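You operate a simulated robot arm through the tools that you are given. There is no shell and no other tool. Be economical: measure what you need, move in short steps, check, and stop when the job is done.

The job below is to be done with a simulated robot arm. You get a single attempt, and the scene is never put back.

TASK
Clamp the pane that the pink card names in the foam holder; mark it PACKED.
Fine: free the black catch, yellow slider in, then lock the catch again; the tally slider of its colour. Where these are worked on the way, their far stop is far enough and under half their travel is too little: black catch.

The check looks at the end state, three seconds after you hand in, the way a careful person would. Anything else that was tipped, shoved, dropped, spilled or broken makes it a failure.

THE ROBOT
A 6-joint arm with a two-finger parallel gripper, fixed in place. Base frame: the origin is at the foot of the arm, x ahead of it, y to its left, z up; the work surface is at about z = 84. Lengths are in cm, angles in rad, forces in N, time in s.
With the tool pointing down near the work surface it reaches from about 26 to 68 cm from the base axis. Its first joint turns from -1.152 to 1.152 rad. Payload 2.9 kg.
The tool frame sits at the grasp point between the pads (the TCP): z along the fingers, y along the line on which they close. The tips reach 3 cm beyond it. Largest opening 11 cm; finger width 2, thickness 1; the body of the gripper, 4.8 by 11.2 cm, starts 5.5 cm behind the TCP.
Orientation is that of the tool frame in the base frame, as a unit quaternion [w, x, y, z]. With the fingers straight down and closing along the base's y, the tool's x points along the base's -x, its y along +y and its z along -z.

THE INTERFACE
- The arm moves only by the tool send_rows. Its argument "targets" is a list of rows, each a list of 7 numbers: the shift along the base's x, y, z in cm, then the turn, a rotation vector about the base's x, y, z in rad, then the closure, from 0 (fully open) to 1 (shut). In form: [[tx, ty, tz, rx, ry, rz, grip], ...]. A call has 1 to 20 rows; each row shifts and turns the commanded pose from where the row before left it. Each row takes 0.2 s and may step no farther than 5 cm and 0.15 rad from the row before; otherwise, or with a gripper value out of range, the whole call is refused. A pose out of reach is approached as far as the arm can. The call stops where the force on the tool passes 70 N (or 10 N more than at its start, if that is more) or the arm is blocked; 0.2 s more then pass. Each finger travels about 10.8 cm/s and halts on what it meets, pressing with about 27 N; the grip force reading is that of the motor and also rises with nothing between the fingers. The clock runs only during rows and for 0.2 s after the last one: add rows that do not move to give the fingers time. It gives the time, the measured TCP pose, the force on the tool (base axes), the opening and the grip force at its end, in the units of the frame above (readings bear some noise), with the torque about the TCP (base axes, N m) and any sound that the robot's microphone picked up, and new pictures: "pictures" is both (left out), scene, wrist or none.
- Cameras (640 x 400 px; columns grow to the right, rows downward): "scene" is fixed at [6.02, 43.11, 139.73]; the picture's right is [-0.88, -0.47, 0.00], its down [-0.22, 0.42, -0.88] and it looks along [0.41, -0.78, -0.48] (base axes); focal length 314 px, centre (320, 200). "wrist" rides on the gripper at [7.2, 1.7, -10.3] in the tool frame; the picture's right is [-0.23, 0.97, 0.00], its down [-0.76, -0.18, -0.62] and it looks along [-0.61, -0.14, 0.78] (tool axes); focal length 222 px, centre (320, 200).
- point_at(camera, pixels): there is no depth. For up to 12 entries [column, row, z] of the newest picture of that camera ("zoom" is the newest enlarged one), the place [x, y] in the base frame at which the ray of that pixel passes the height z, good to about 0.2 cm, but the place of the scene camera against the robot may be out by one fixed shift of up to 1.2 cm in any direction. No time passes.
- enlarge(camera, box): a new picture of the part [left, top, right, bottom] of that camera's present view, enlarged. No time passes.
- hand_in(): hands the job in; it is judged then, once.

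Keep the steps short. Do not move on a guess: measure, check each grasp and each placing, and mend mistakes. In all there are 80 turns and 200 pictures (those below and enlarged ones count). Leave the gripper open and the arm clear of the work at the hand-in unless told otherwise, and finish with a single line.

The tools are called after "Call:" as a command line: name --pt "numbers of a row" for each row, then --argument value for the rest, lists and objects as JSON in quotes. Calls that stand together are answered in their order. send_rows: Moves the arm, as the interface text tells. Its arguments: {"type":"object","properties":{"targets":{"type":"array","items":{"type":"array","items":{"type":"number"}}},"pictures":{"type":"string","enum":["both","scene","wrist","none"]}},"required":["targets"]} The other tools are called the same way: point_at (camera, pixels) gives the place at which the rays of pixels pass given heights; enlarge (camera, box) takes an enlarged picture of a part of a camera's view; hand_in () hands the job in.

At the start:

```text
t: 0.0
tcp_pos: [31.27, -33.64, 117.89]
ee_rot: [0.0, 0.0, 1.0, 0.0]
wrist_force: [0.0, 0.0, 0.2]
wrist_torque: [0.02, 0.01, 0.01]
width: 11.01
grip_force: 0.0
```

scene: 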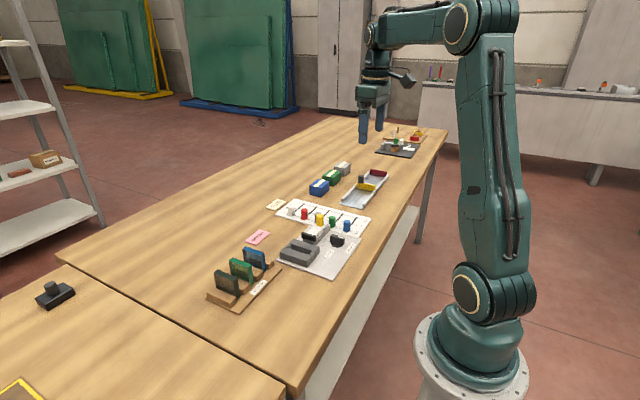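
wrist: 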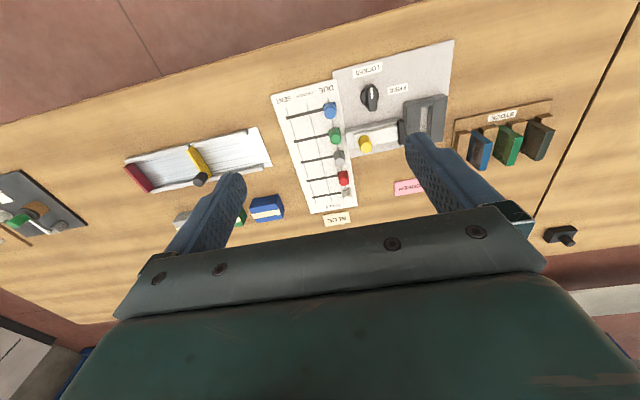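

I see a stock rack with panes, a pink card, a fixture with a catch and a tally panel. I'll enlarge these to read the labels.

Call:
enlarge --camera "scene" --box '[200, 190, 380, 310]'

Call:
enlarge --camera "wrist" --box '[260, 30, 580, 230]'

Call:
enlarge --camera "scene" --box '[240, 220, 290, 252]'

```text
3.33 times, centred on (290, 250) of scene
```

zoom: 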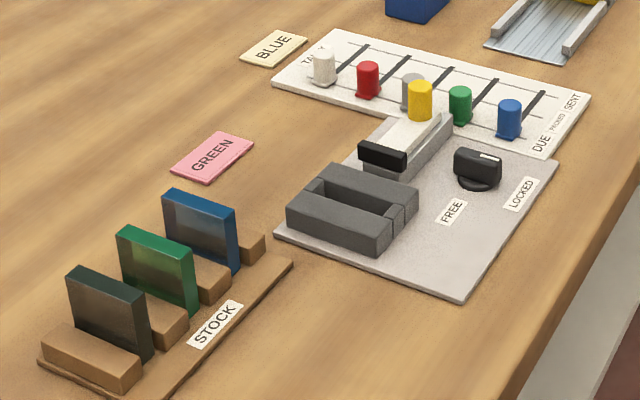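

```text
2.00 times, centred on (420, 130) of wrist
```

zoom: 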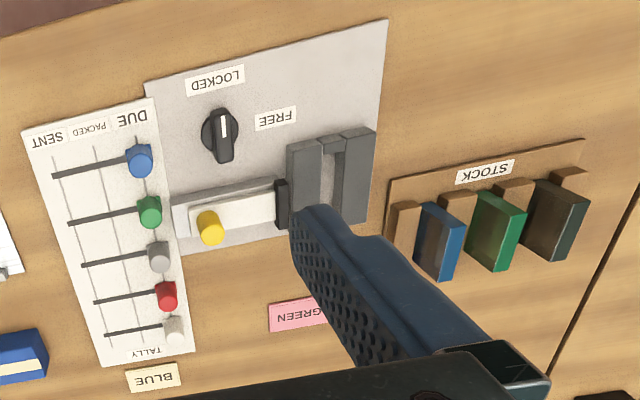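

```text
12.50 times, centred on (265, 236) of scene
```

zoom: 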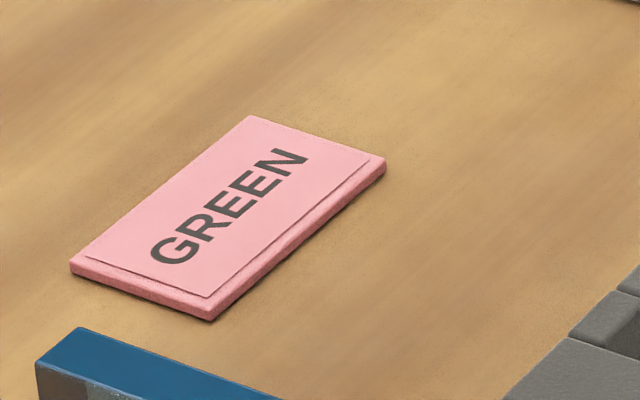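

The card says GREEN. Next I locate the key points roughly with the wrist camera: knob, green pane, slot, yellow slider and green tally.

Call:
point_at --camera "wrist" --pixels '[[370, 96, 86], [513, 146, 90], [425, 118, 88], [365, 143, 87], [335, 135, 86], [500, 116, 84.5], [366, 69, 84.5], [398, 89, 84.5], [404, 190, 84.5], [320, 136, 84.5], [309, 94, 84.5], [329, 88, 84.5]]'

Call:
point_at --camera "scene" --pixels '[[337, 240, 86], [242, 268, 90], [302, 253, 88], [318, 220, 87], [332, 221, 86], [260, 288, 84.5]]'

```text
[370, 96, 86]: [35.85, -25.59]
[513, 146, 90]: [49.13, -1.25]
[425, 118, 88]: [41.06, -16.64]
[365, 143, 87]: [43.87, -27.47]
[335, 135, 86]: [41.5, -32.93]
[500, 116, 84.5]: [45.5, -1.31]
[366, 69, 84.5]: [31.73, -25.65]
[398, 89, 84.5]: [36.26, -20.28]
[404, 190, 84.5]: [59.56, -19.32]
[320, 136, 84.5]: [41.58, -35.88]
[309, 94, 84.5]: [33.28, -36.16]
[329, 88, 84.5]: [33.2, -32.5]
```

```text
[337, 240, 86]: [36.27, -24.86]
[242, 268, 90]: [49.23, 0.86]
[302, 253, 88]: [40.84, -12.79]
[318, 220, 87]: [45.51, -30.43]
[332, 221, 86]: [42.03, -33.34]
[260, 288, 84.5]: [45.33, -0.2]
```

I'll move closer over the fixture for a better wrist view.

Call:
send_rows --pt "0.5 3.7 -2.5 0 0 0 0" --pt "0.5 3.7 -2.5 0 0 0 0" --pt "0.5 3.7 -2.5 0 0 0 0" --pt "0.5 3.7 -2.5 0 0 0 0"

Call:
enlarge --camera "wrist" --box '[160, 0, 640, 300]'

```text
t: 1.0
tcp_pos: [33.31, -18.74, 108.03]
ee_rot: [0.001, 0.0, 1.0, 0.0]
wrist_force: [0.0, 0.6, 0.4]
wrist_torque: [0.01, 0.01, 0.0]
width: 11.0
grip_force: 0.0
```

scene: 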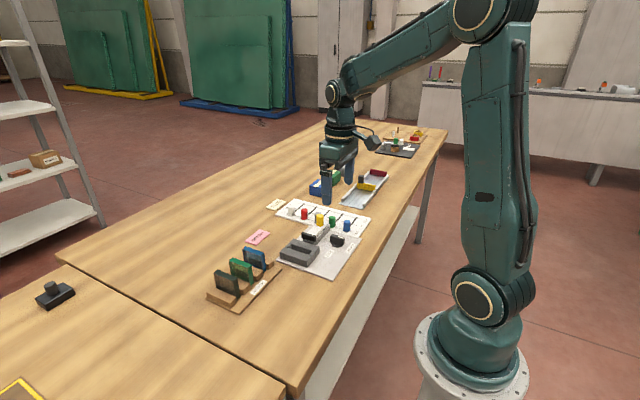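
wrist: 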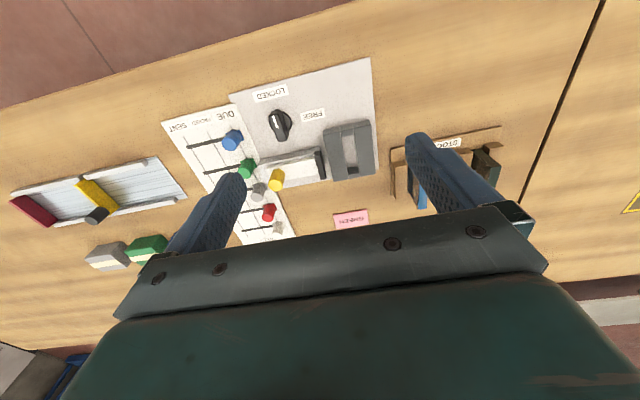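

```text
1.33 times, centred on (400, 150) of wrist
```

zoom: 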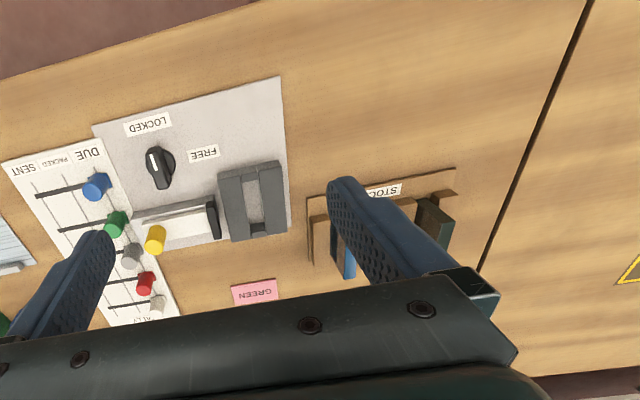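

Call:
enlarge --camera "wrist" --box '[220, 60, 400, 200]'

Call:
enlarge --camera "scene" --box '[270, 200, 366, 280]'

Call:
enlarge --camera "scene" --box '[200, 236, 296, 316]'

```text
2.86 times, centred on (310, 130) of wrist
```

zoom: 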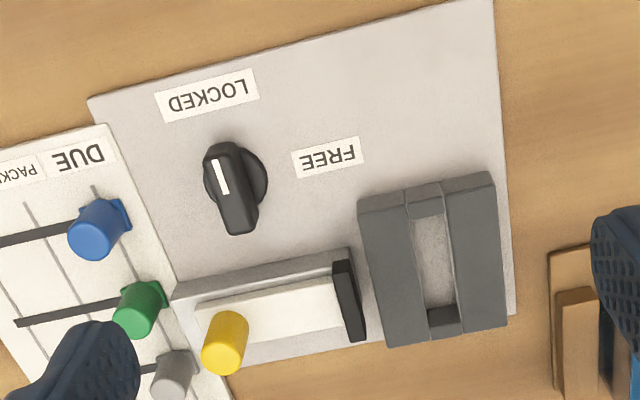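

```text
5.00 times, centred on (318, 240) of scene
```

zoom: 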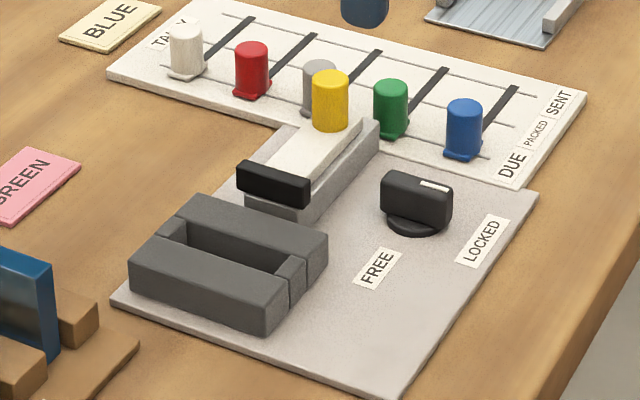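

```text
5.00 times, centred on (248, 276) of scene
```

zoom: 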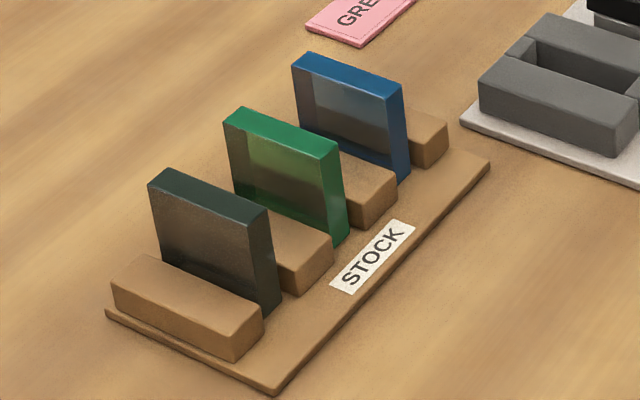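

I'll take a closer second view, so heights can be triangulated against this one.

Call:
point_at --camera "wrist" --pixels '[[281.3, 123, 84.8], [270.5, 93.3, 84.8], [312.5, 115, 84.8], [229.5, 94.3, 84.8], [370.6, 60, 84.8], [378.3, 170.3, 84.8], [323.3, 131, 87], [370.2, 120.2, 87], [375.5, 171.3, 87], [333.8, 181.1, 87]]'

Call:
send_rows --pt "-1.5 -0.5 -4 0 0 0 0" --pt "-1.5 -0.5 -4 0 0 0 0" --pt "0 0 0 0 0 0 0" --pictures "wrist"

Call:
enlarge --camera "wrist" --box '[190, 30, 430, 180]'

```text
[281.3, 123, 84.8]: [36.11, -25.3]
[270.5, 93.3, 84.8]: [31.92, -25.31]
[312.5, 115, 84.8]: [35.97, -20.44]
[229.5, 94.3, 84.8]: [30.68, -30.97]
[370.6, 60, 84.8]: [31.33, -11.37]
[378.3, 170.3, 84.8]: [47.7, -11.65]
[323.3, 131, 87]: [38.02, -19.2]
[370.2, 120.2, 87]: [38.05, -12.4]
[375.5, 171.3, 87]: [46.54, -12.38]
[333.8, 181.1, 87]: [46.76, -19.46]
```

```text
t: 1.8
tcp_pos: [30.18, -19.82, 99.94]
ee_rot: [-0.001, -0.001, 1.0, 0.0]
wrist_force: [0.2, -0.3, 0.4]
wrist_torque: [-0.04, 0.03, 0.04]
width: 11.0
grip_force: 0.0
```

wrist: 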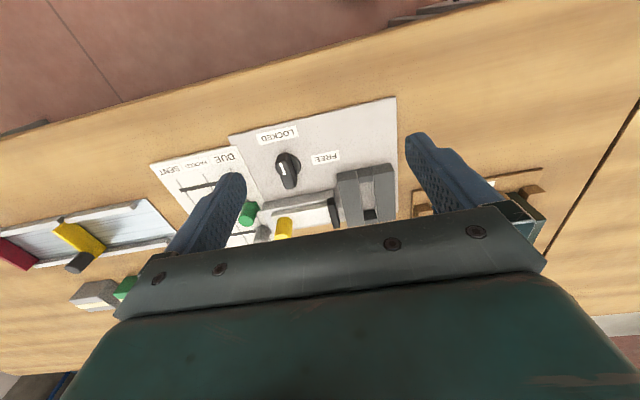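

```text
2.67 times, centred on (310, 105) of wrist
```

zoom: 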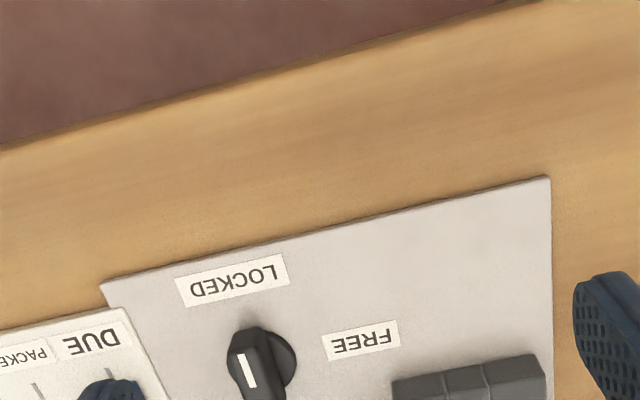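

Call:
enlarge --camera "wrist" --box '[240, 120, 400, 220]'

```text
4.00 times, centred on (320, 170) of wrist
```

zoom: 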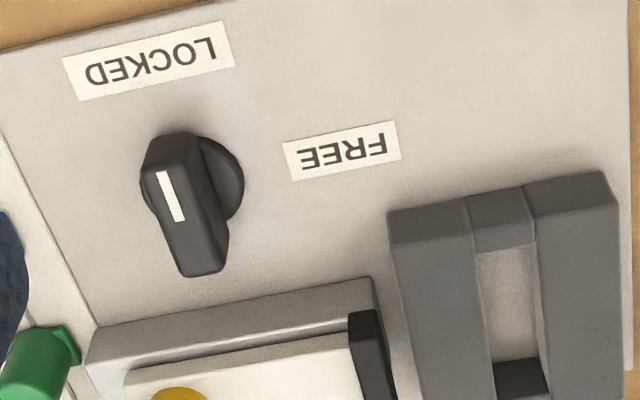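

The fixture is axis-aligned. Triangulation puts the knob handle at (36.1, -25.4) with its top at about z 87.5, pointing -x (LOCKED); FREE is toward +y, so it needs -90° about z. I'll go above it with the fingers partly closed.

Call:
send_rows --pt "2 -1.9 -1 0 0 0 0.6" --pt "2 -1.8 -1 0 0 0 0.6" --pt "1.95 -1.85 -1 0 0 0 0.6" --pt "0 0 -3 0 0 0 0.6" --pt "0 0 0 0 0 0 0.6"

Call:
enlarge --camera "wrist" --box '[220, 80, 420, 220]'

Call:
enlarge --camera "scene" --box '[270, 180, 380, 280]'

```text
t: 3.0
tcp_pos: [36.28, -25.41, 93.87]
ee_rot: [0.001, 0.001, 1.0, 0.0]
wrist_force: [0.3, 0.1, 1.3]
wrist_torque: [0.01, -0.05, -0.01]
width: 4.39
grip_force: 0.0
```

scene: 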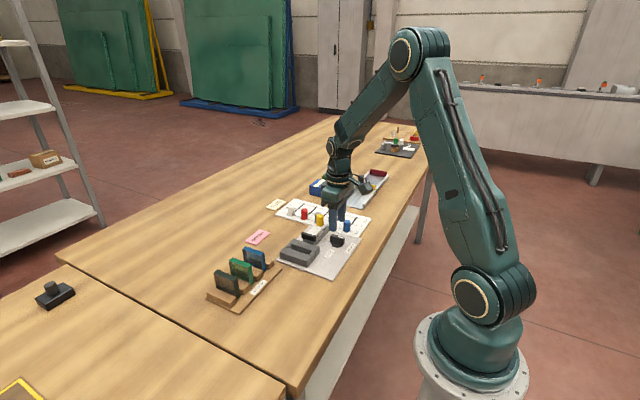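
wrist: 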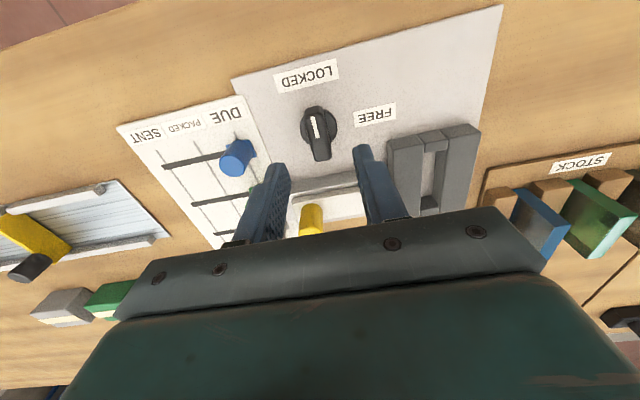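

```text
2.86 times, centred on (320, 150) of wrist
```

zoom: 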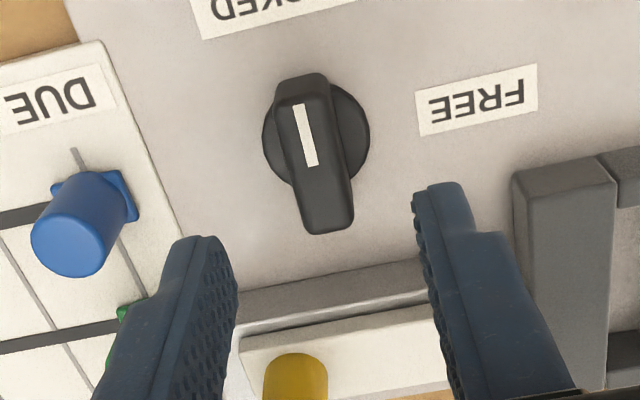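

```text
4.00 times, centred on (325, 230) of scene
```

zoom: 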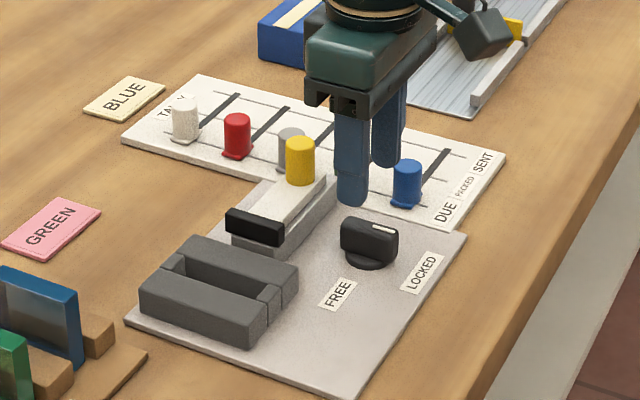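

Call:
point_at --camera "wrist" --pixels '[[318.3, 127.3, 85.2], [312.7, 116.8, 87.5], [317.2, 137.8, 87.5], [325, 157, 87.5], [304, 119, 87.5], [323, 117, 87.5], [240, 164, 89], [258, 130, 84.8]]'

```text
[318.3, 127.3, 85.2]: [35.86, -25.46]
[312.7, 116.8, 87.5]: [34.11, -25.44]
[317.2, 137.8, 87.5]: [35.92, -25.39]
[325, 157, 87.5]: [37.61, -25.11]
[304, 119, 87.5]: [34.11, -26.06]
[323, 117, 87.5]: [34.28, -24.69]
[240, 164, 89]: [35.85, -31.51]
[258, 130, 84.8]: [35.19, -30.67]
```

Knob axis is at (35.9, -25.4). I'll descend to tips at about 85.8 and close.

Call:
send_rows --pt "-0.35 0 -2 0 0 0 0.6" --pt "0 0 -2 0 0 0 0.6" --pt "0 0 -0.9 0 0 0 0.6" --pt "0 0 0 0 0 0 0.9" --pt "0 0 0 0 0 0 0.9" --pictures "wrist"

```text
t: 4.2
tcp_pos: [35.9, -25.5, 89.14]
ee_rot: [0.0, 0.001, 1.0, -0.001]
wrist_force: [-0.4, -9.7, -3.2]
wrist_torque: [-0.22, -0.1, -0.04]
width: 1.57
grip_force: 45.2
```

wrist: 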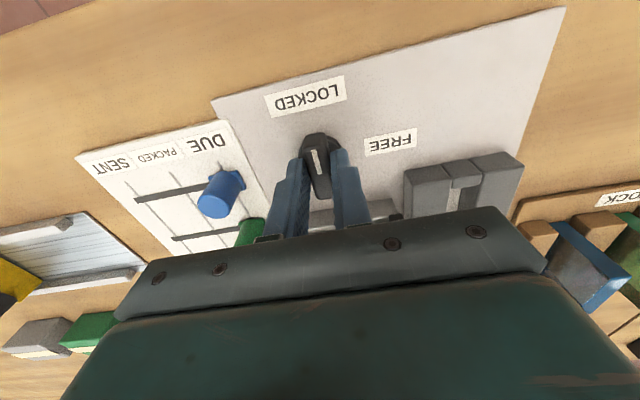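

Gripped (width 1.57). I'll turn -90° about z.

Call:
send_rows --pt "0 0 0 0 0 -0.143 0.9" --pt "0 0 0 0 0 -0.143 0.9" --pt "0 0 0 0 0 -0.143 0.9" --pt "0 0 0 0 0 -0.143 0.9" --pt "0 0 0 0 0 -0.143 0.9" --pictures "wrist"

```text
t: 5.4
tcp_pos: [35.97, -25.26, 89.17]
ee_rot: [0.001, 0.35, 0.937, 0.001]
wrist_force: [-0.7, 7.5, 29.6]
wrist_torque: [-0.12, -0.35, 0.04]
width: 1.6
grip_force: 45.0
```

wrist: 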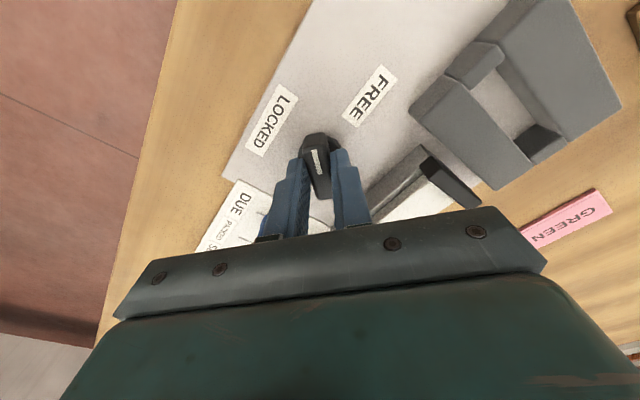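

It turns (41°). The upward force is 30 N, so I'll ease up 0.2 cm and continue.

Call:
send_rows --pt "0 0 0.2 0 0 -0.143 0.9" --pt "0 0 0 0 0 -0.143 0.9" --pt "0 0 0 0 0 -0.143 0.9" --pt "0 0 0 0 0 -0.143 0.9" --pt "0 0 0 0 0 -0.143 0.9" --pt "0 0 0 0 0 -0.143 0.9" --pictures "wrist"

```text
t: 6.8
tcp_pos: [36.18, -25.11, 89.14]
ee_rot: [0.002, 0.707, 0.708, 0.004]
wrist_force: [36.5, 5.4, -18.1]
wrist_torque: [0.61, -0.44, 0.08]
width: 1.53
grip_force: 45.4
```

wrist: 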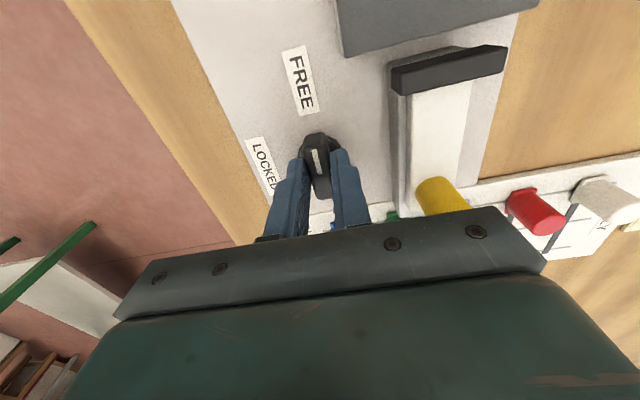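

The knob points to FREE. I'll open slightly and lift.

Call:
send_rows --pt "0 0 0 0 0 0 0.72" --pt "0 0 0 0 0 0 0.72" --pt "0 0 3 0 0 0 0.72" --pt "0 0 4 0 0 0 0.72" --pt "0 0 4 0 0 0 0.72" --pt "0 0 0 0 0 0 0.72"

Call:
enlarge --camera "scene" --box '[270, 180, 380, 280]'

Call:
enlarge --camera "wrist" --box '[240, 20, 520, 220]'

```text
t: 8.2
tcp_pos: [35.87, -25.0, 99.94]
ee_rot: [0.0, 0.708, 0.706, 0.0]
wrist_force: [-0.5, 0.0, 0.0]
wrist_torque: [0.0, -0.01, -0.01]
width: 3.08
grip_force: 0.1
```

scene: 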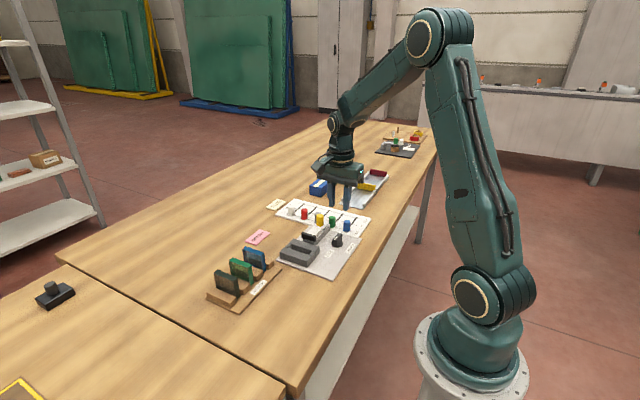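
wrist: 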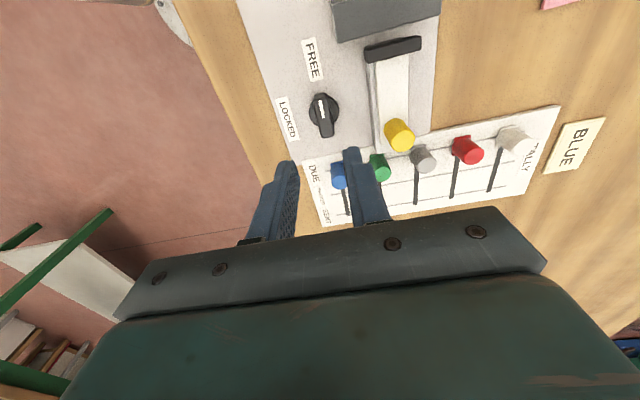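

```text
4.00 times, centred on (325, 230) of scene
```

zoom: 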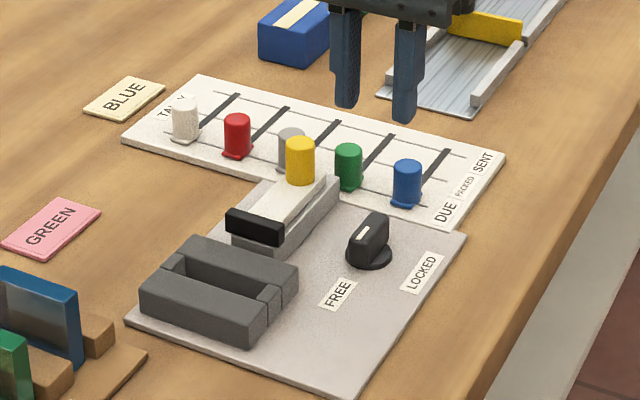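

```text
2.00 times, centred on (380, 120) of wrist
```

zoom: 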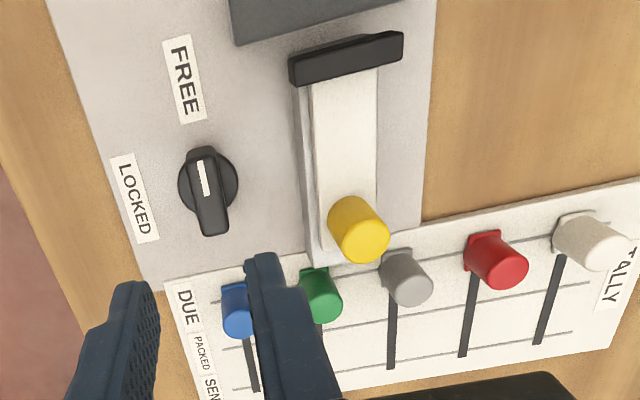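

Knob is at FREE. From this clear view I'll measure the tally lines, the green tally knob, the yellow knob and the slider.

Call:
point_at --camera "zoom" --pixels '[[390, 322, 84.8], [250, 346, 84.8], [256, 387, 84.8], [385, 364, 84.8], [312, 268, 85.2], [352, 248, 86.5], [365, 240, 89], [325, 300, 88], [238, 290, 85], [345, 55, 87.5], [310, 265, 84.8], [355, 75, 87]]'

Call:
enlarge --camera "wrist" --box '[300, 100, 460, 200]'

```text
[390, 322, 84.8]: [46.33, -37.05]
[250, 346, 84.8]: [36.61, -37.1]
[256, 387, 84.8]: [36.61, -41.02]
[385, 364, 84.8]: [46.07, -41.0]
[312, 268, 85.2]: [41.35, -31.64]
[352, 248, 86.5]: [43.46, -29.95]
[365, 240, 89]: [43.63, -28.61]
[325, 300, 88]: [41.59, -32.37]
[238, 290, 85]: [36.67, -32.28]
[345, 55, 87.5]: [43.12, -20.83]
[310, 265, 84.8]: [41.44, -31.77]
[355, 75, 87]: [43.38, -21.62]
```

```text
4.00 times, centred on (380, 150) of wrist
```

zoom: 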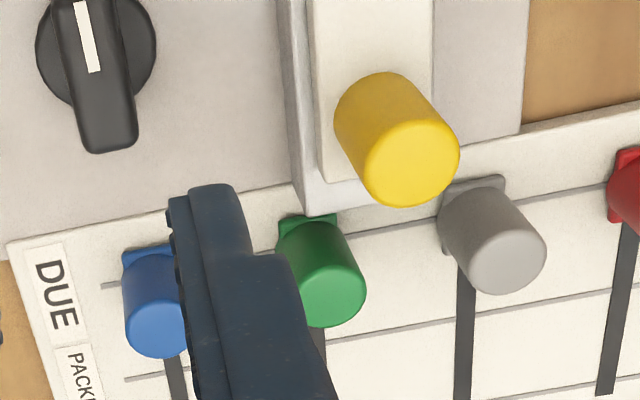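

Tally slots: green at x≈41.4, DUE y≈-33.1, PACKED y≈-37.05. Now I'll go over the stock rack, turning back.

Call:
send_rows --pt "0.6 2.2 0.8 0 0 0.143 0" --pt "0.6 2.2 0.8 0 0 0.143 0" --pt "0.6 2.2 0.8 0 0 0.143 0" --pt "0.6 2.2 0.8 0 0 0.143 0" --pt "0.6 2.2 0.8 0 0 0.143 0" --pt "0.6 2.2 0.8 0 0 0.143 0" --pt "0.6 2.2 0.8 0 0 0.143 0" --pt "0.6 2.2 0.8 0 0 0.143 0" --pt "0.6 2.2 0.8 0 0 0.143 0" --pt "0.6 2.2 0.8 0 0 0.143 0" --pt "0.6 2.2 0.8 0 0 0.143 0" --pt "0 0 0 0 0 0 0"

Call:
enlarge --camera "wrist" --box '[220, 60, 440, 220]'

```text
t: 10.8
tcp_pos: [42.37, -1.18, 109.03]
ee_rot: [0.0, -0.001, 1.0, 0.0]
wrist_force: [0.2, 0.3, 0.4]
wrist_torque: [0.04, -0.03, 0.01]
width: 11.0
grip_force: 0.1
```

scene: 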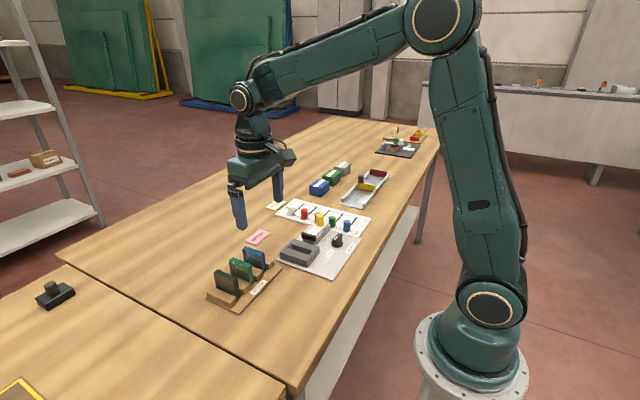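
wrist: 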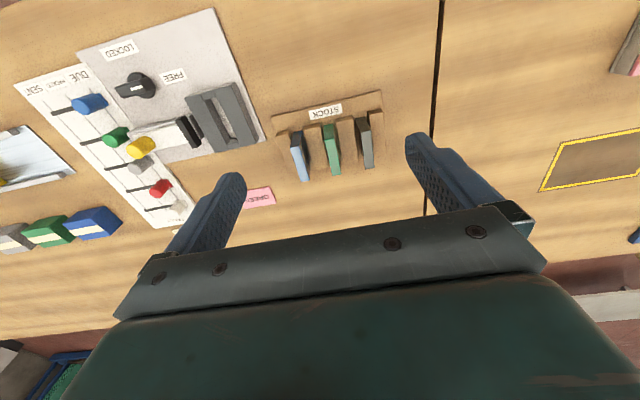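

```text
2.50 times, centred on (330, 140) of wrist
```

zoom: 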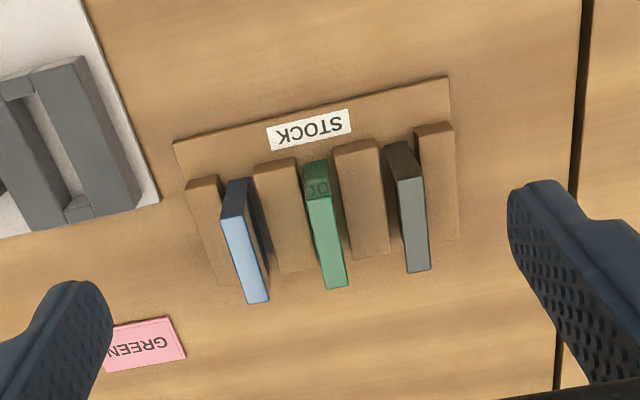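

Call:
point_at --camera "zoom" --pixels '[[307, 200, 90], [331, 197, 90], [322, 290, 90], [348, 287, 90], [307, 200, 91], [322, 290, 91], [348, 287, 91], [331, 197, 91], [315, 161, 85]]'

Call:
send_rows --pt "0 0 -4 0 0 0 0" --pt "0 0 -4 0 0 0 0" --pt "0 0 0 0 0 0 0" --pictures "wrist"

Call:
enlarge --camera "wrist" --box '[240, 90, 420, 220]'

```text
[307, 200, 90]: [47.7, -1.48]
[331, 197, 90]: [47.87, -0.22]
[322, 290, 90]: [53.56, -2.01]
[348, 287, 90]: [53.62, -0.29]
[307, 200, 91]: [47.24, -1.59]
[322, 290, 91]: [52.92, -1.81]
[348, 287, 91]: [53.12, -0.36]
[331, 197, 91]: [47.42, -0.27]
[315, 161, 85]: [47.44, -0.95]
```

```text
t: 11.6
tcp_pos: [42.54, -1.06, 100.82]
ee_rot: [0.0, 0.0, 1.0, -0.001]
wrist_force: [-0.1, 0.0, -0.2]
wrist_torque: [0.01, -0.03, -0.02]
width: 10.98
grip_force: 0.0
```

wrist: 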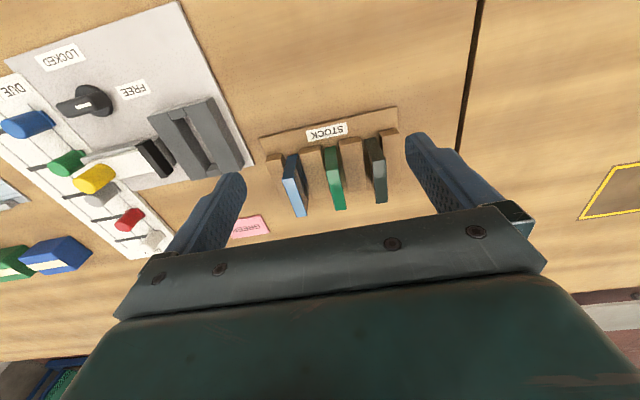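

```text
3.08 times, centred on (330, 155) of wrist
```

zoom: 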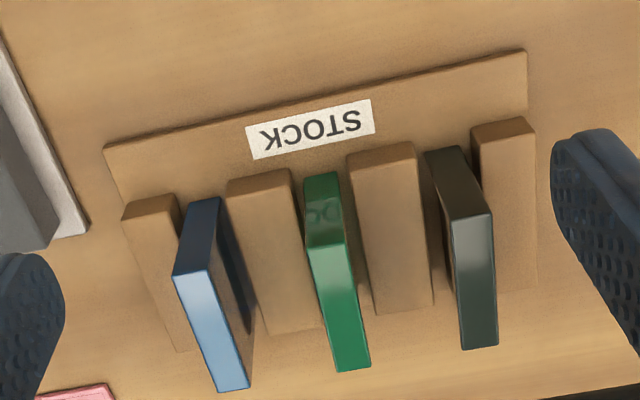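

Call:
point_at --camera "zoom" --pixels '[[308, 248, 90], [346, 243, 90], [336, 373, 90], [371, 368, 90], [308, 248, 91], [346, 243, 91], [336, 373, 91], [371, 368, 91], [320, 174, 85], [228, 183, 86.5], [290, 170, 86.5], [410, 143, 86.5]]'

```text
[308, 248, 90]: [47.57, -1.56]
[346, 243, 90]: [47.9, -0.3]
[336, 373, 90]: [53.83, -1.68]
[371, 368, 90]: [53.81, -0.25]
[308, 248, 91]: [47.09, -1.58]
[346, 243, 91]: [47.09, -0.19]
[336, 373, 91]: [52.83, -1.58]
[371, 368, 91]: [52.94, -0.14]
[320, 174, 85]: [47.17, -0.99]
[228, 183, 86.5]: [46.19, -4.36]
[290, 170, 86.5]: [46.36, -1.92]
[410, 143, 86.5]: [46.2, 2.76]
```

Green pane: x 47.3–53.2, y≈-0.9, ~1.4 thick, top z≈90.6. Now I check the foam from this view for height and slot size.

Call:
enlarge --camera "wrist" --box '[110, 80, 270, 200]'

```text
3.33 times, centred on (190, 140) of wrist
```

zoom: 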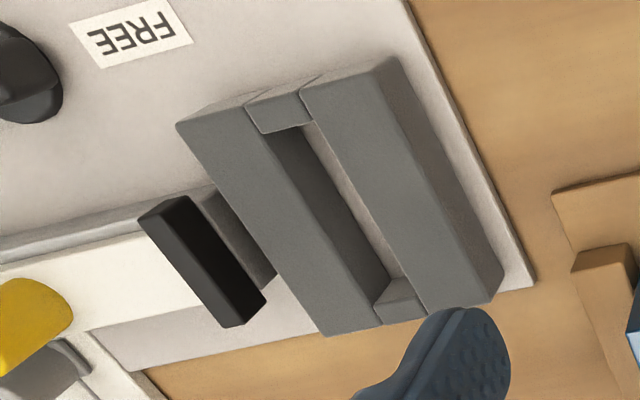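

Call:
point_at --camera "zoom" --pixels '[[178, 123, 87], [178, 123, 88], [325, 335, 87], [325, 335, 88], [243, 105, 87.5], [305, 90, 87.5], [262, 133, 87.5], [302, 124, 87.5], [375, 300, 87.5], [412, 290, 87.5], [245, 325, 88], [140, 216, 88]]'

```text
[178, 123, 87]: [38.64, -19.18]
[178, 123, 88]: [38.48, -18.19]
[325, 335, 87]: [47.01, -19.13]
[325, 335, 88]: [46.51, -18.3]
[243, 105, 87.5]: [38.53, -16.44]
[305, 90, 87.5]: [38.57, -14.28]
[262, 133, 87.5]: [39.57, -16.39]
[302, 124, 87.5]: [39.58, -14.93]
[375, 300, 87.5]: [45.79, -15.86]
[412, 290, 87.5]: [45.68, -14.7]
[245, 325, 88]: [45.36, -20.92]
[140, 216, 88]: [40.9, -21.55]
```

Foam top z≈87.1; slot about x 39.6–45.9, y≈-16.8..-15.2: a close fit for the pane. I'll go above the pane with fingers narrowed, then check.

Call:
send_rows --pt "3.9 0.1 0 0 0 0 0.62" --pt "3.8 0.06 0 0 0 0 0.62" --pt "0 0 -3 0 0 0 0.62" --pt "0 0 -2.8 0 0 0 0.62" --pt "0 0 0 0 0 0 0.62"

Call:
enlarge --camera "wrist" --box '[240, 100, 400, 220]'

Call:
enlarge --camera "scene" --box '[190, 200, 310, 310]'

```text
t: 12.8
tcp_pos: [49.85, -0.89, 95.22]
ee_rot: [-0.001, 0.0, 1.0, 0.0]
wrist_force: [0.6, 0.0, -0.3]
wrist_torque: [-0.02, -0.02, 0.02]
width: 4.2
grip_force: 0.0
```

scene: 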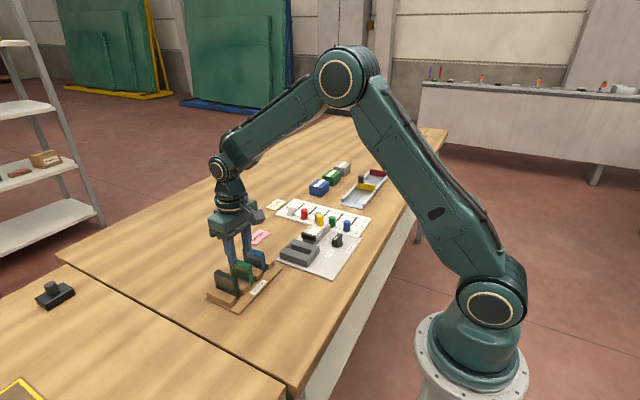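
wrist: 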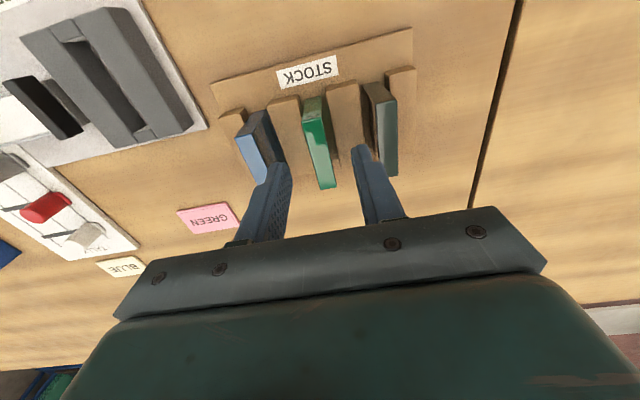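

```text
3.33 times, centred on (320, 160) of wrist
```

zoom: 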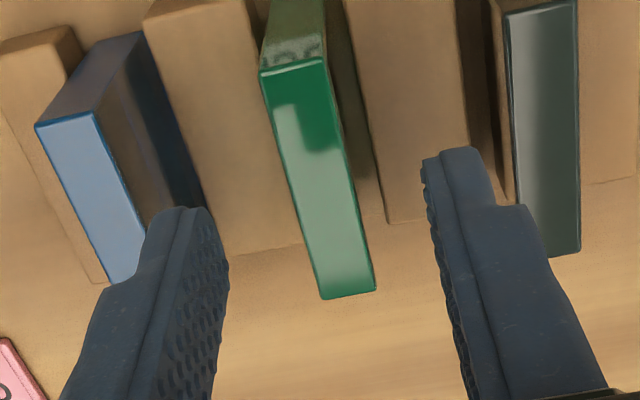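

```text
3.64 times, centred on (250, 255) of scene
```

zoom: 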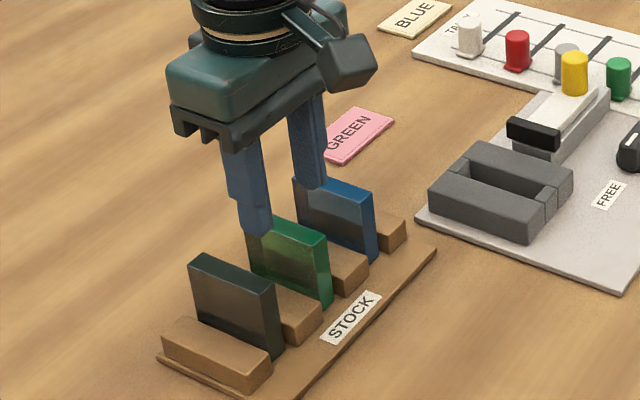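

Call:
point_at --camera "wrist" --pixels '[[302, 121.7, 90.6], [321.5, 117.5, 90.6], [319.5, 189.5, 90.6], [336, 186.5, 90.6], [294, 172, 92.2], [350, 150, 92.2]]'

```text
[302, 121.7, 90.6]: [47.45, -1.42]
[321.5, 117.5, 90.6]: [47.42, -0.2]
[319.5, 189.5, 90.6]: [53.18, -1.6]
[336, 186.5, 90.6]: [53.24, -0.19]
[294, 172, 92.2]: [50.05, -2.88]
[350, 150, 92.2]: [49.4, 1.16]
```

Pane centre is (50.3, -0.86). I'll descend to z 91.1 and grip.

Call:
send_rows --pt "0.15 0.1 -2 0 0 0 0.62" --pt "0 0 -2.1 0 0 0 0.62" --pt "0 0 0 0 0 0 0.62" --pt "0 0 0 0 0 0 0.95" --pt "0 0 0 0 0 0 0.95" --pt "0 0 0 0 0 0 0.95" --pictures "wrist"

Call:
enlarge --camera "wrist" --box '[240, 60, 400, 220]'

```text
t: 14.2
tcp_pos: [50.14, -0.92, 91.2]
ee_rot: [-0.001, 0.001, 1.0, 0.0]
wrist_force: [0.4, -0.1, 0.0]
wrist_torque: [0.0, -0.03, 0.0]
width: 1.45
grip_force: 27.4
```

wrist: 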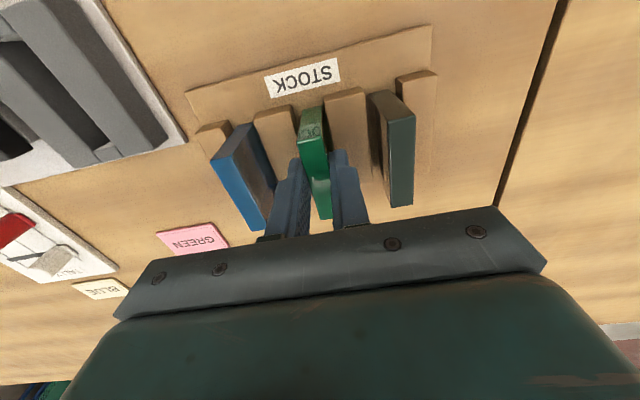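

```text
2.50 times, centred on (320, 140) of wrist
```

zoom: 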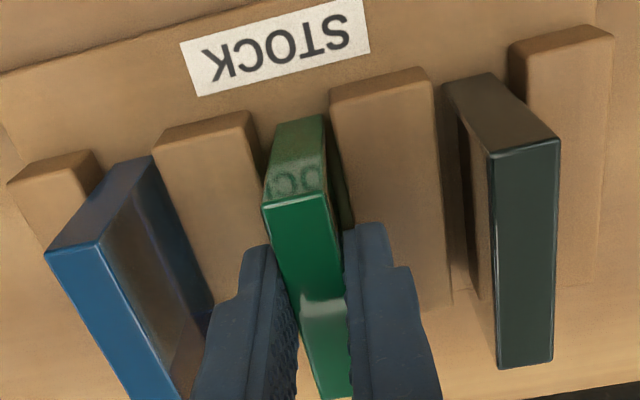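

Held, width 1.45. I'll lift straight up.

Call:
send_rows --pt "0 0 2 0 0 0 0.95" --pt "0 0 3 0 0 0 0.95" --pt "0 0 4 0 0 0 0.95" --pt "0 0 0 0 0 0 0.95"

```text
t: 15.2
tcp_pos: [50.4, -0.85, 99.97]
ee_rot: [-0.001, 0.0, 1.0, 0.0]
wrist_force: [0.0, -1.3, -1.2]
wrist_torque: [-0.01, -0.02, 0.0]
width: 1.44
grip_force: 27.1
```

scene: 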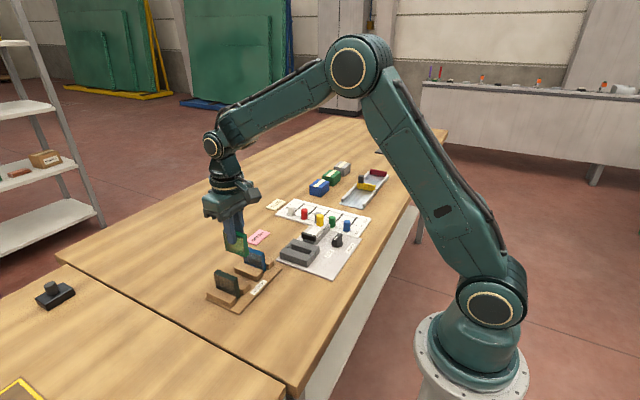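
wrist: 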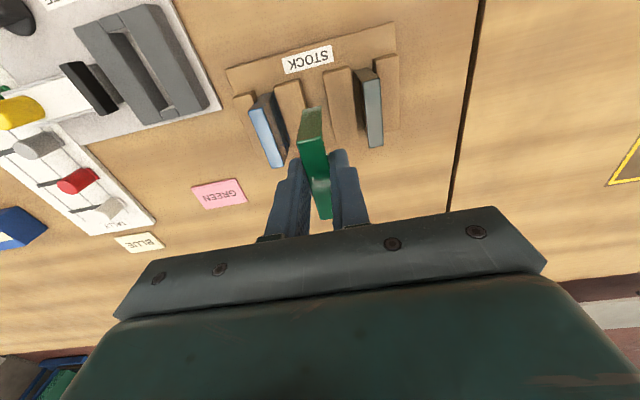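

Pane is held straight. I'll move over the foam slot at height.

Call:
send_rows --pt "-1.9 -3.8 0 0 0 0 0.95" --pt "-1.9 -3.8 0 0 0 0 0.95" --pt "-1.9 -3.8 0 0 0 0 0.95" --pt "-1.9 -3.7 0 0 0 0 0.95" --pt "0 0 -4 0 0 0 0.95" --pt "0 0 0 0 0 0 0.95"

Call:
enlarge --camera "wrist" --box '[240, 60, 400, 220]'

Call:
enlarge --camera "scene" --box '[260, 190, 370, 280]'

```text
t: 16.6
tcp_pos: [42.49, -15.97, 96.01]
ee_rot: [0.0, 0.0, 1.0, 0.0]
wrist_force: [-0.1, -0.7, -1.7]
wrist_torque: [-0.03, -0.01, 0.0]
width: 1.45
grip_force: 27.4
```

scene: 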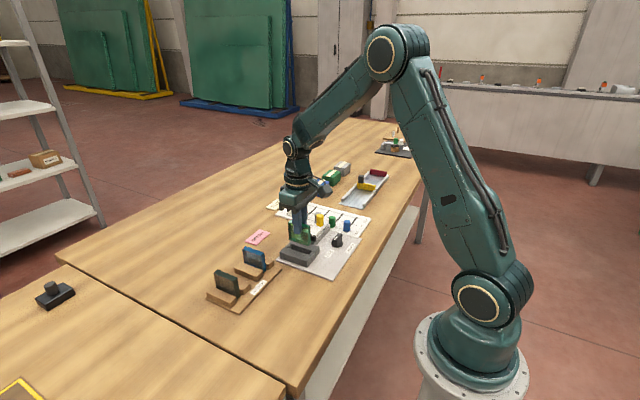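
wrist: 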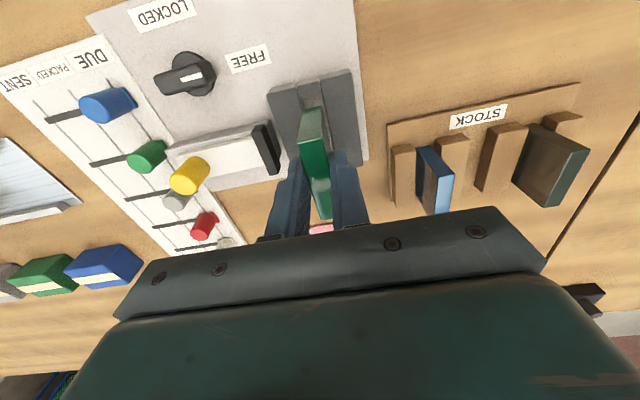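

```text
2.50 times, centred on (320, 140) of wrist
```

zoom: 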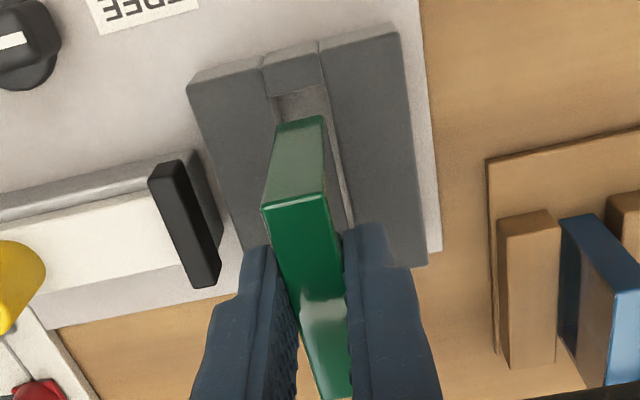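

```text
4.44 times, centred on (315, 235) of scene
```

zoom: 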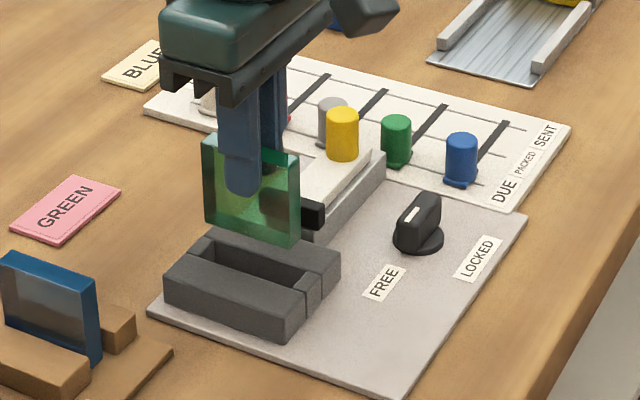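

Call:
point_at --camera "wrist" --pixels '[[302, 98.8, 87.1], [322, 94, 87.1], [302.4, 112, 89.6], [320.8, 106.8, 89.6], [296.8, 142.8, 95.5], [322.4, 138, 95.5], [267.5, 95, 87.1], [351, 70, 87.1], [362, 165, 87.1], [331, 135, 87.1]]'

```text
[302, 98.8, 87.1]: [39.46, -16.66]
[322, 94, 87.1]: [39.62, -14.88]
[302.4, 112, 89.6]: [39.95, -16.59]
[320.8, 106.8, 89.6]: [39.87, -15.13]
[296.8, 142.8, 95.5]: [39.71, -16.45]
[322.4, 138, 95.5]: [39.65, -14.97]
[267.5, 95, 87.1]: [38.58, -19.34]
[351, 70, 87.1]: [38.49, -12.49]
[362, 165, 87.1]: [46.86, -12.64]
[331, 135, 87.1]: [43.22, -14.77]
```

Pane and slot nearly line up (pane centre y -15.86, slot -15.78; x gap 0.2–0.3). I'll nudge and lower to just above the foam.

Call:
send_rows --pt "0 0.07 -1.2 0 0 0 0.95" --pt "0 0 -0.9 0 0 0 0.95" --pt "0 0 0 0 0 0 0.95"

Call:
enlarge --camera "wrist" --box '[260, 60, 380, 160]'

Call:
enlarge --camera "scene" --box '[275, 215, 345, 270]'

```text
t: 17.4
tcp_pos: [42.7, -15.97, 94.01]
ee_rot: [0.0, 0.0, 1.0, 0.0]
wrist_force: [0.1, 0.4, -1.0]
wrist_torque: [0.01, -0.01, -0.02]
width: 1.43
grip_force: 26.7
```

scene: 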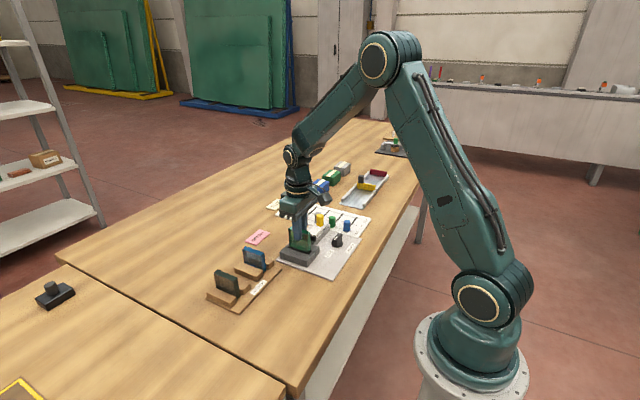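
wrist: 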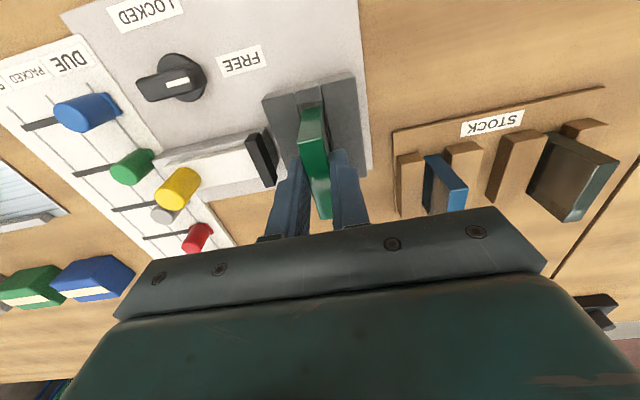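

```text
4.00 times, centred on (320, 110) of wrist
```

zoom: 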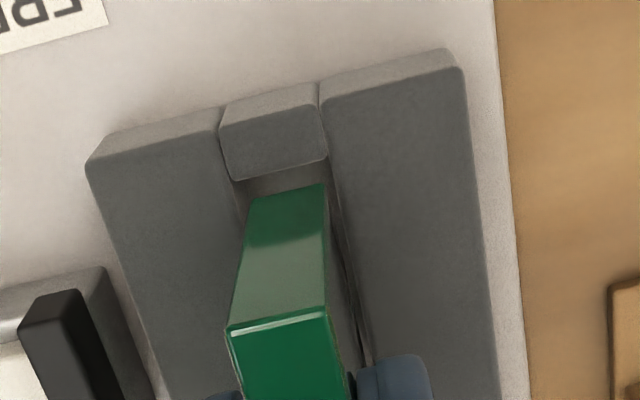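

```text
7.27 times, centred on (310, 242) of scene
```

zoom: 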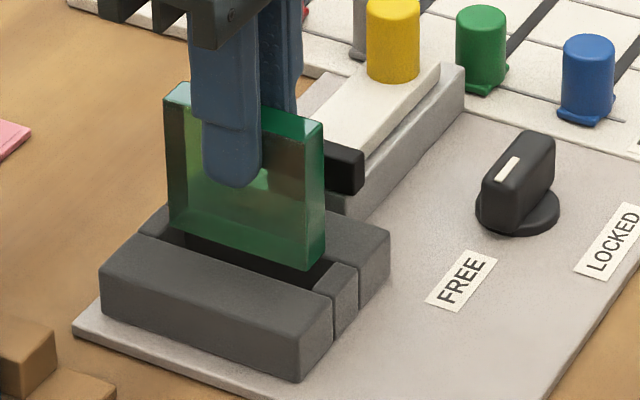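

Call:
point_at --camera "zoom" --pixels '[[250, 200, 87.5], [325, 184, 87.5]]'

Call:
point_at --camera "wrist" --pixels '[[302.5, 110, 87.5], [321.25, 106, 87.5], [298.75, 105.25, 87.1], [322, 100, 87.1], [300.5, 113, 87.1], [323, 107, 87.1], [333, 150, 87.1]]'

```text
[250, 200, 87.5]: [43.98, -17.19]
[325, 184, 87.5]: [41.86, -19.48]
```

```text
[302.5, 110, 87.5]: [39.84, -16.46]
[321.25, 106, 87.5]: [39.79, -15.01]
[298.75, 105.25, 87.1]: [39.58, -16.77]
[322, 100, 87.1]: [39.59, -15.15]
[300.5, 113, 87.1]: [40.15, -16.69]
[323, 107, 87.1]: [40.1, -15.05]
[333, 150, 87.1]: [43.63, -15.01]
```

Pane sits ~0.1 too far +y; I'll correct and lower into the slot in small steps.

Call:
send_rows --pt "-0.05 -0.1 0 0 0 0 0.95" --pt "0 0 -0.4 0 0 0 0.95" --pt "0 0 -0.4 0 0 0 0.95" --pt "0 0 -0.4 0 0 0 0.95" --pt "0 0 0 0 0 0 0.95" --pictures "wrist"

Call:
enlarge --camera "scene" --box '[275, 215, 345, 270]'

```text
t: 18.6
tcp_pos: [42.57, -15.98, 92.83]
ee_rot: [0.0, 0.0, 1.0, 0.001]
wrist_force: [-0.5, -0.7, -0.6]
wrist_torque: [0.0, 0.01, 0.04]
width: 1.44
grip_force: 26.9
```

wrist: 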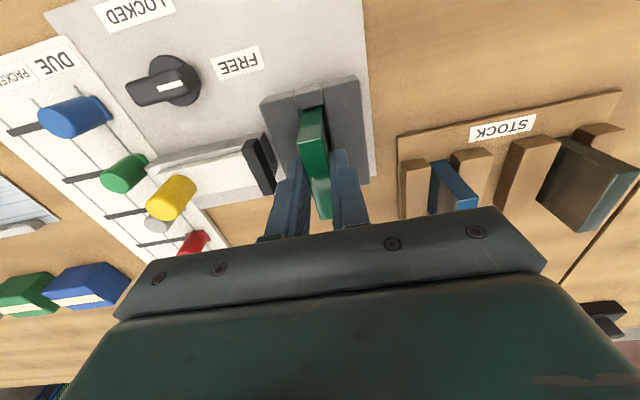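

```text
7.27 times, centred on (310, 242) of scene
```

zoom: 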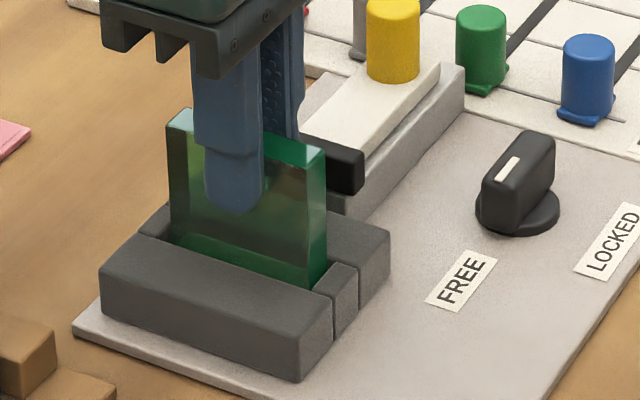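

It's entering freely. I'll continue down to the floor.

Call:
send_rows --pt "0 0 -0.4 0 0 0 0.95" --pt "0 0 -0.4 0 0 0 0.95" --pt "0 0 -0.4 0 0 0 0.95" --pt "0 0 -0.2 0 0 0 0.95" --pt "0 0 0 0 0 0 0.95" --pictures "none"

Call:
enlarge --camera "scene" --box '[275, 215, 345, 270]'

```text
t: 19.8
tcp_pos: [42.7, -16.09, 91.37]
ee_rot: [-0.001, 0.0, 1.0, 0.0]
wrist_force: [-0.4, 0.1, -0.9]
wrist_torque: [-0.01, 0.03, 0.02]
width: 1.45
grip_force: 26.9
```

```text
7.27 times, centred on (310, 242) of scene
```

zoom: 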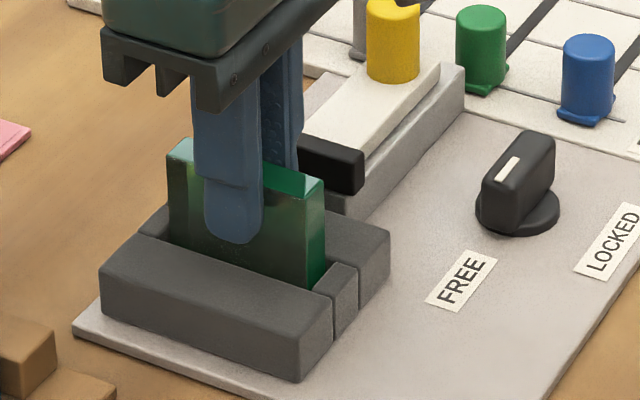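

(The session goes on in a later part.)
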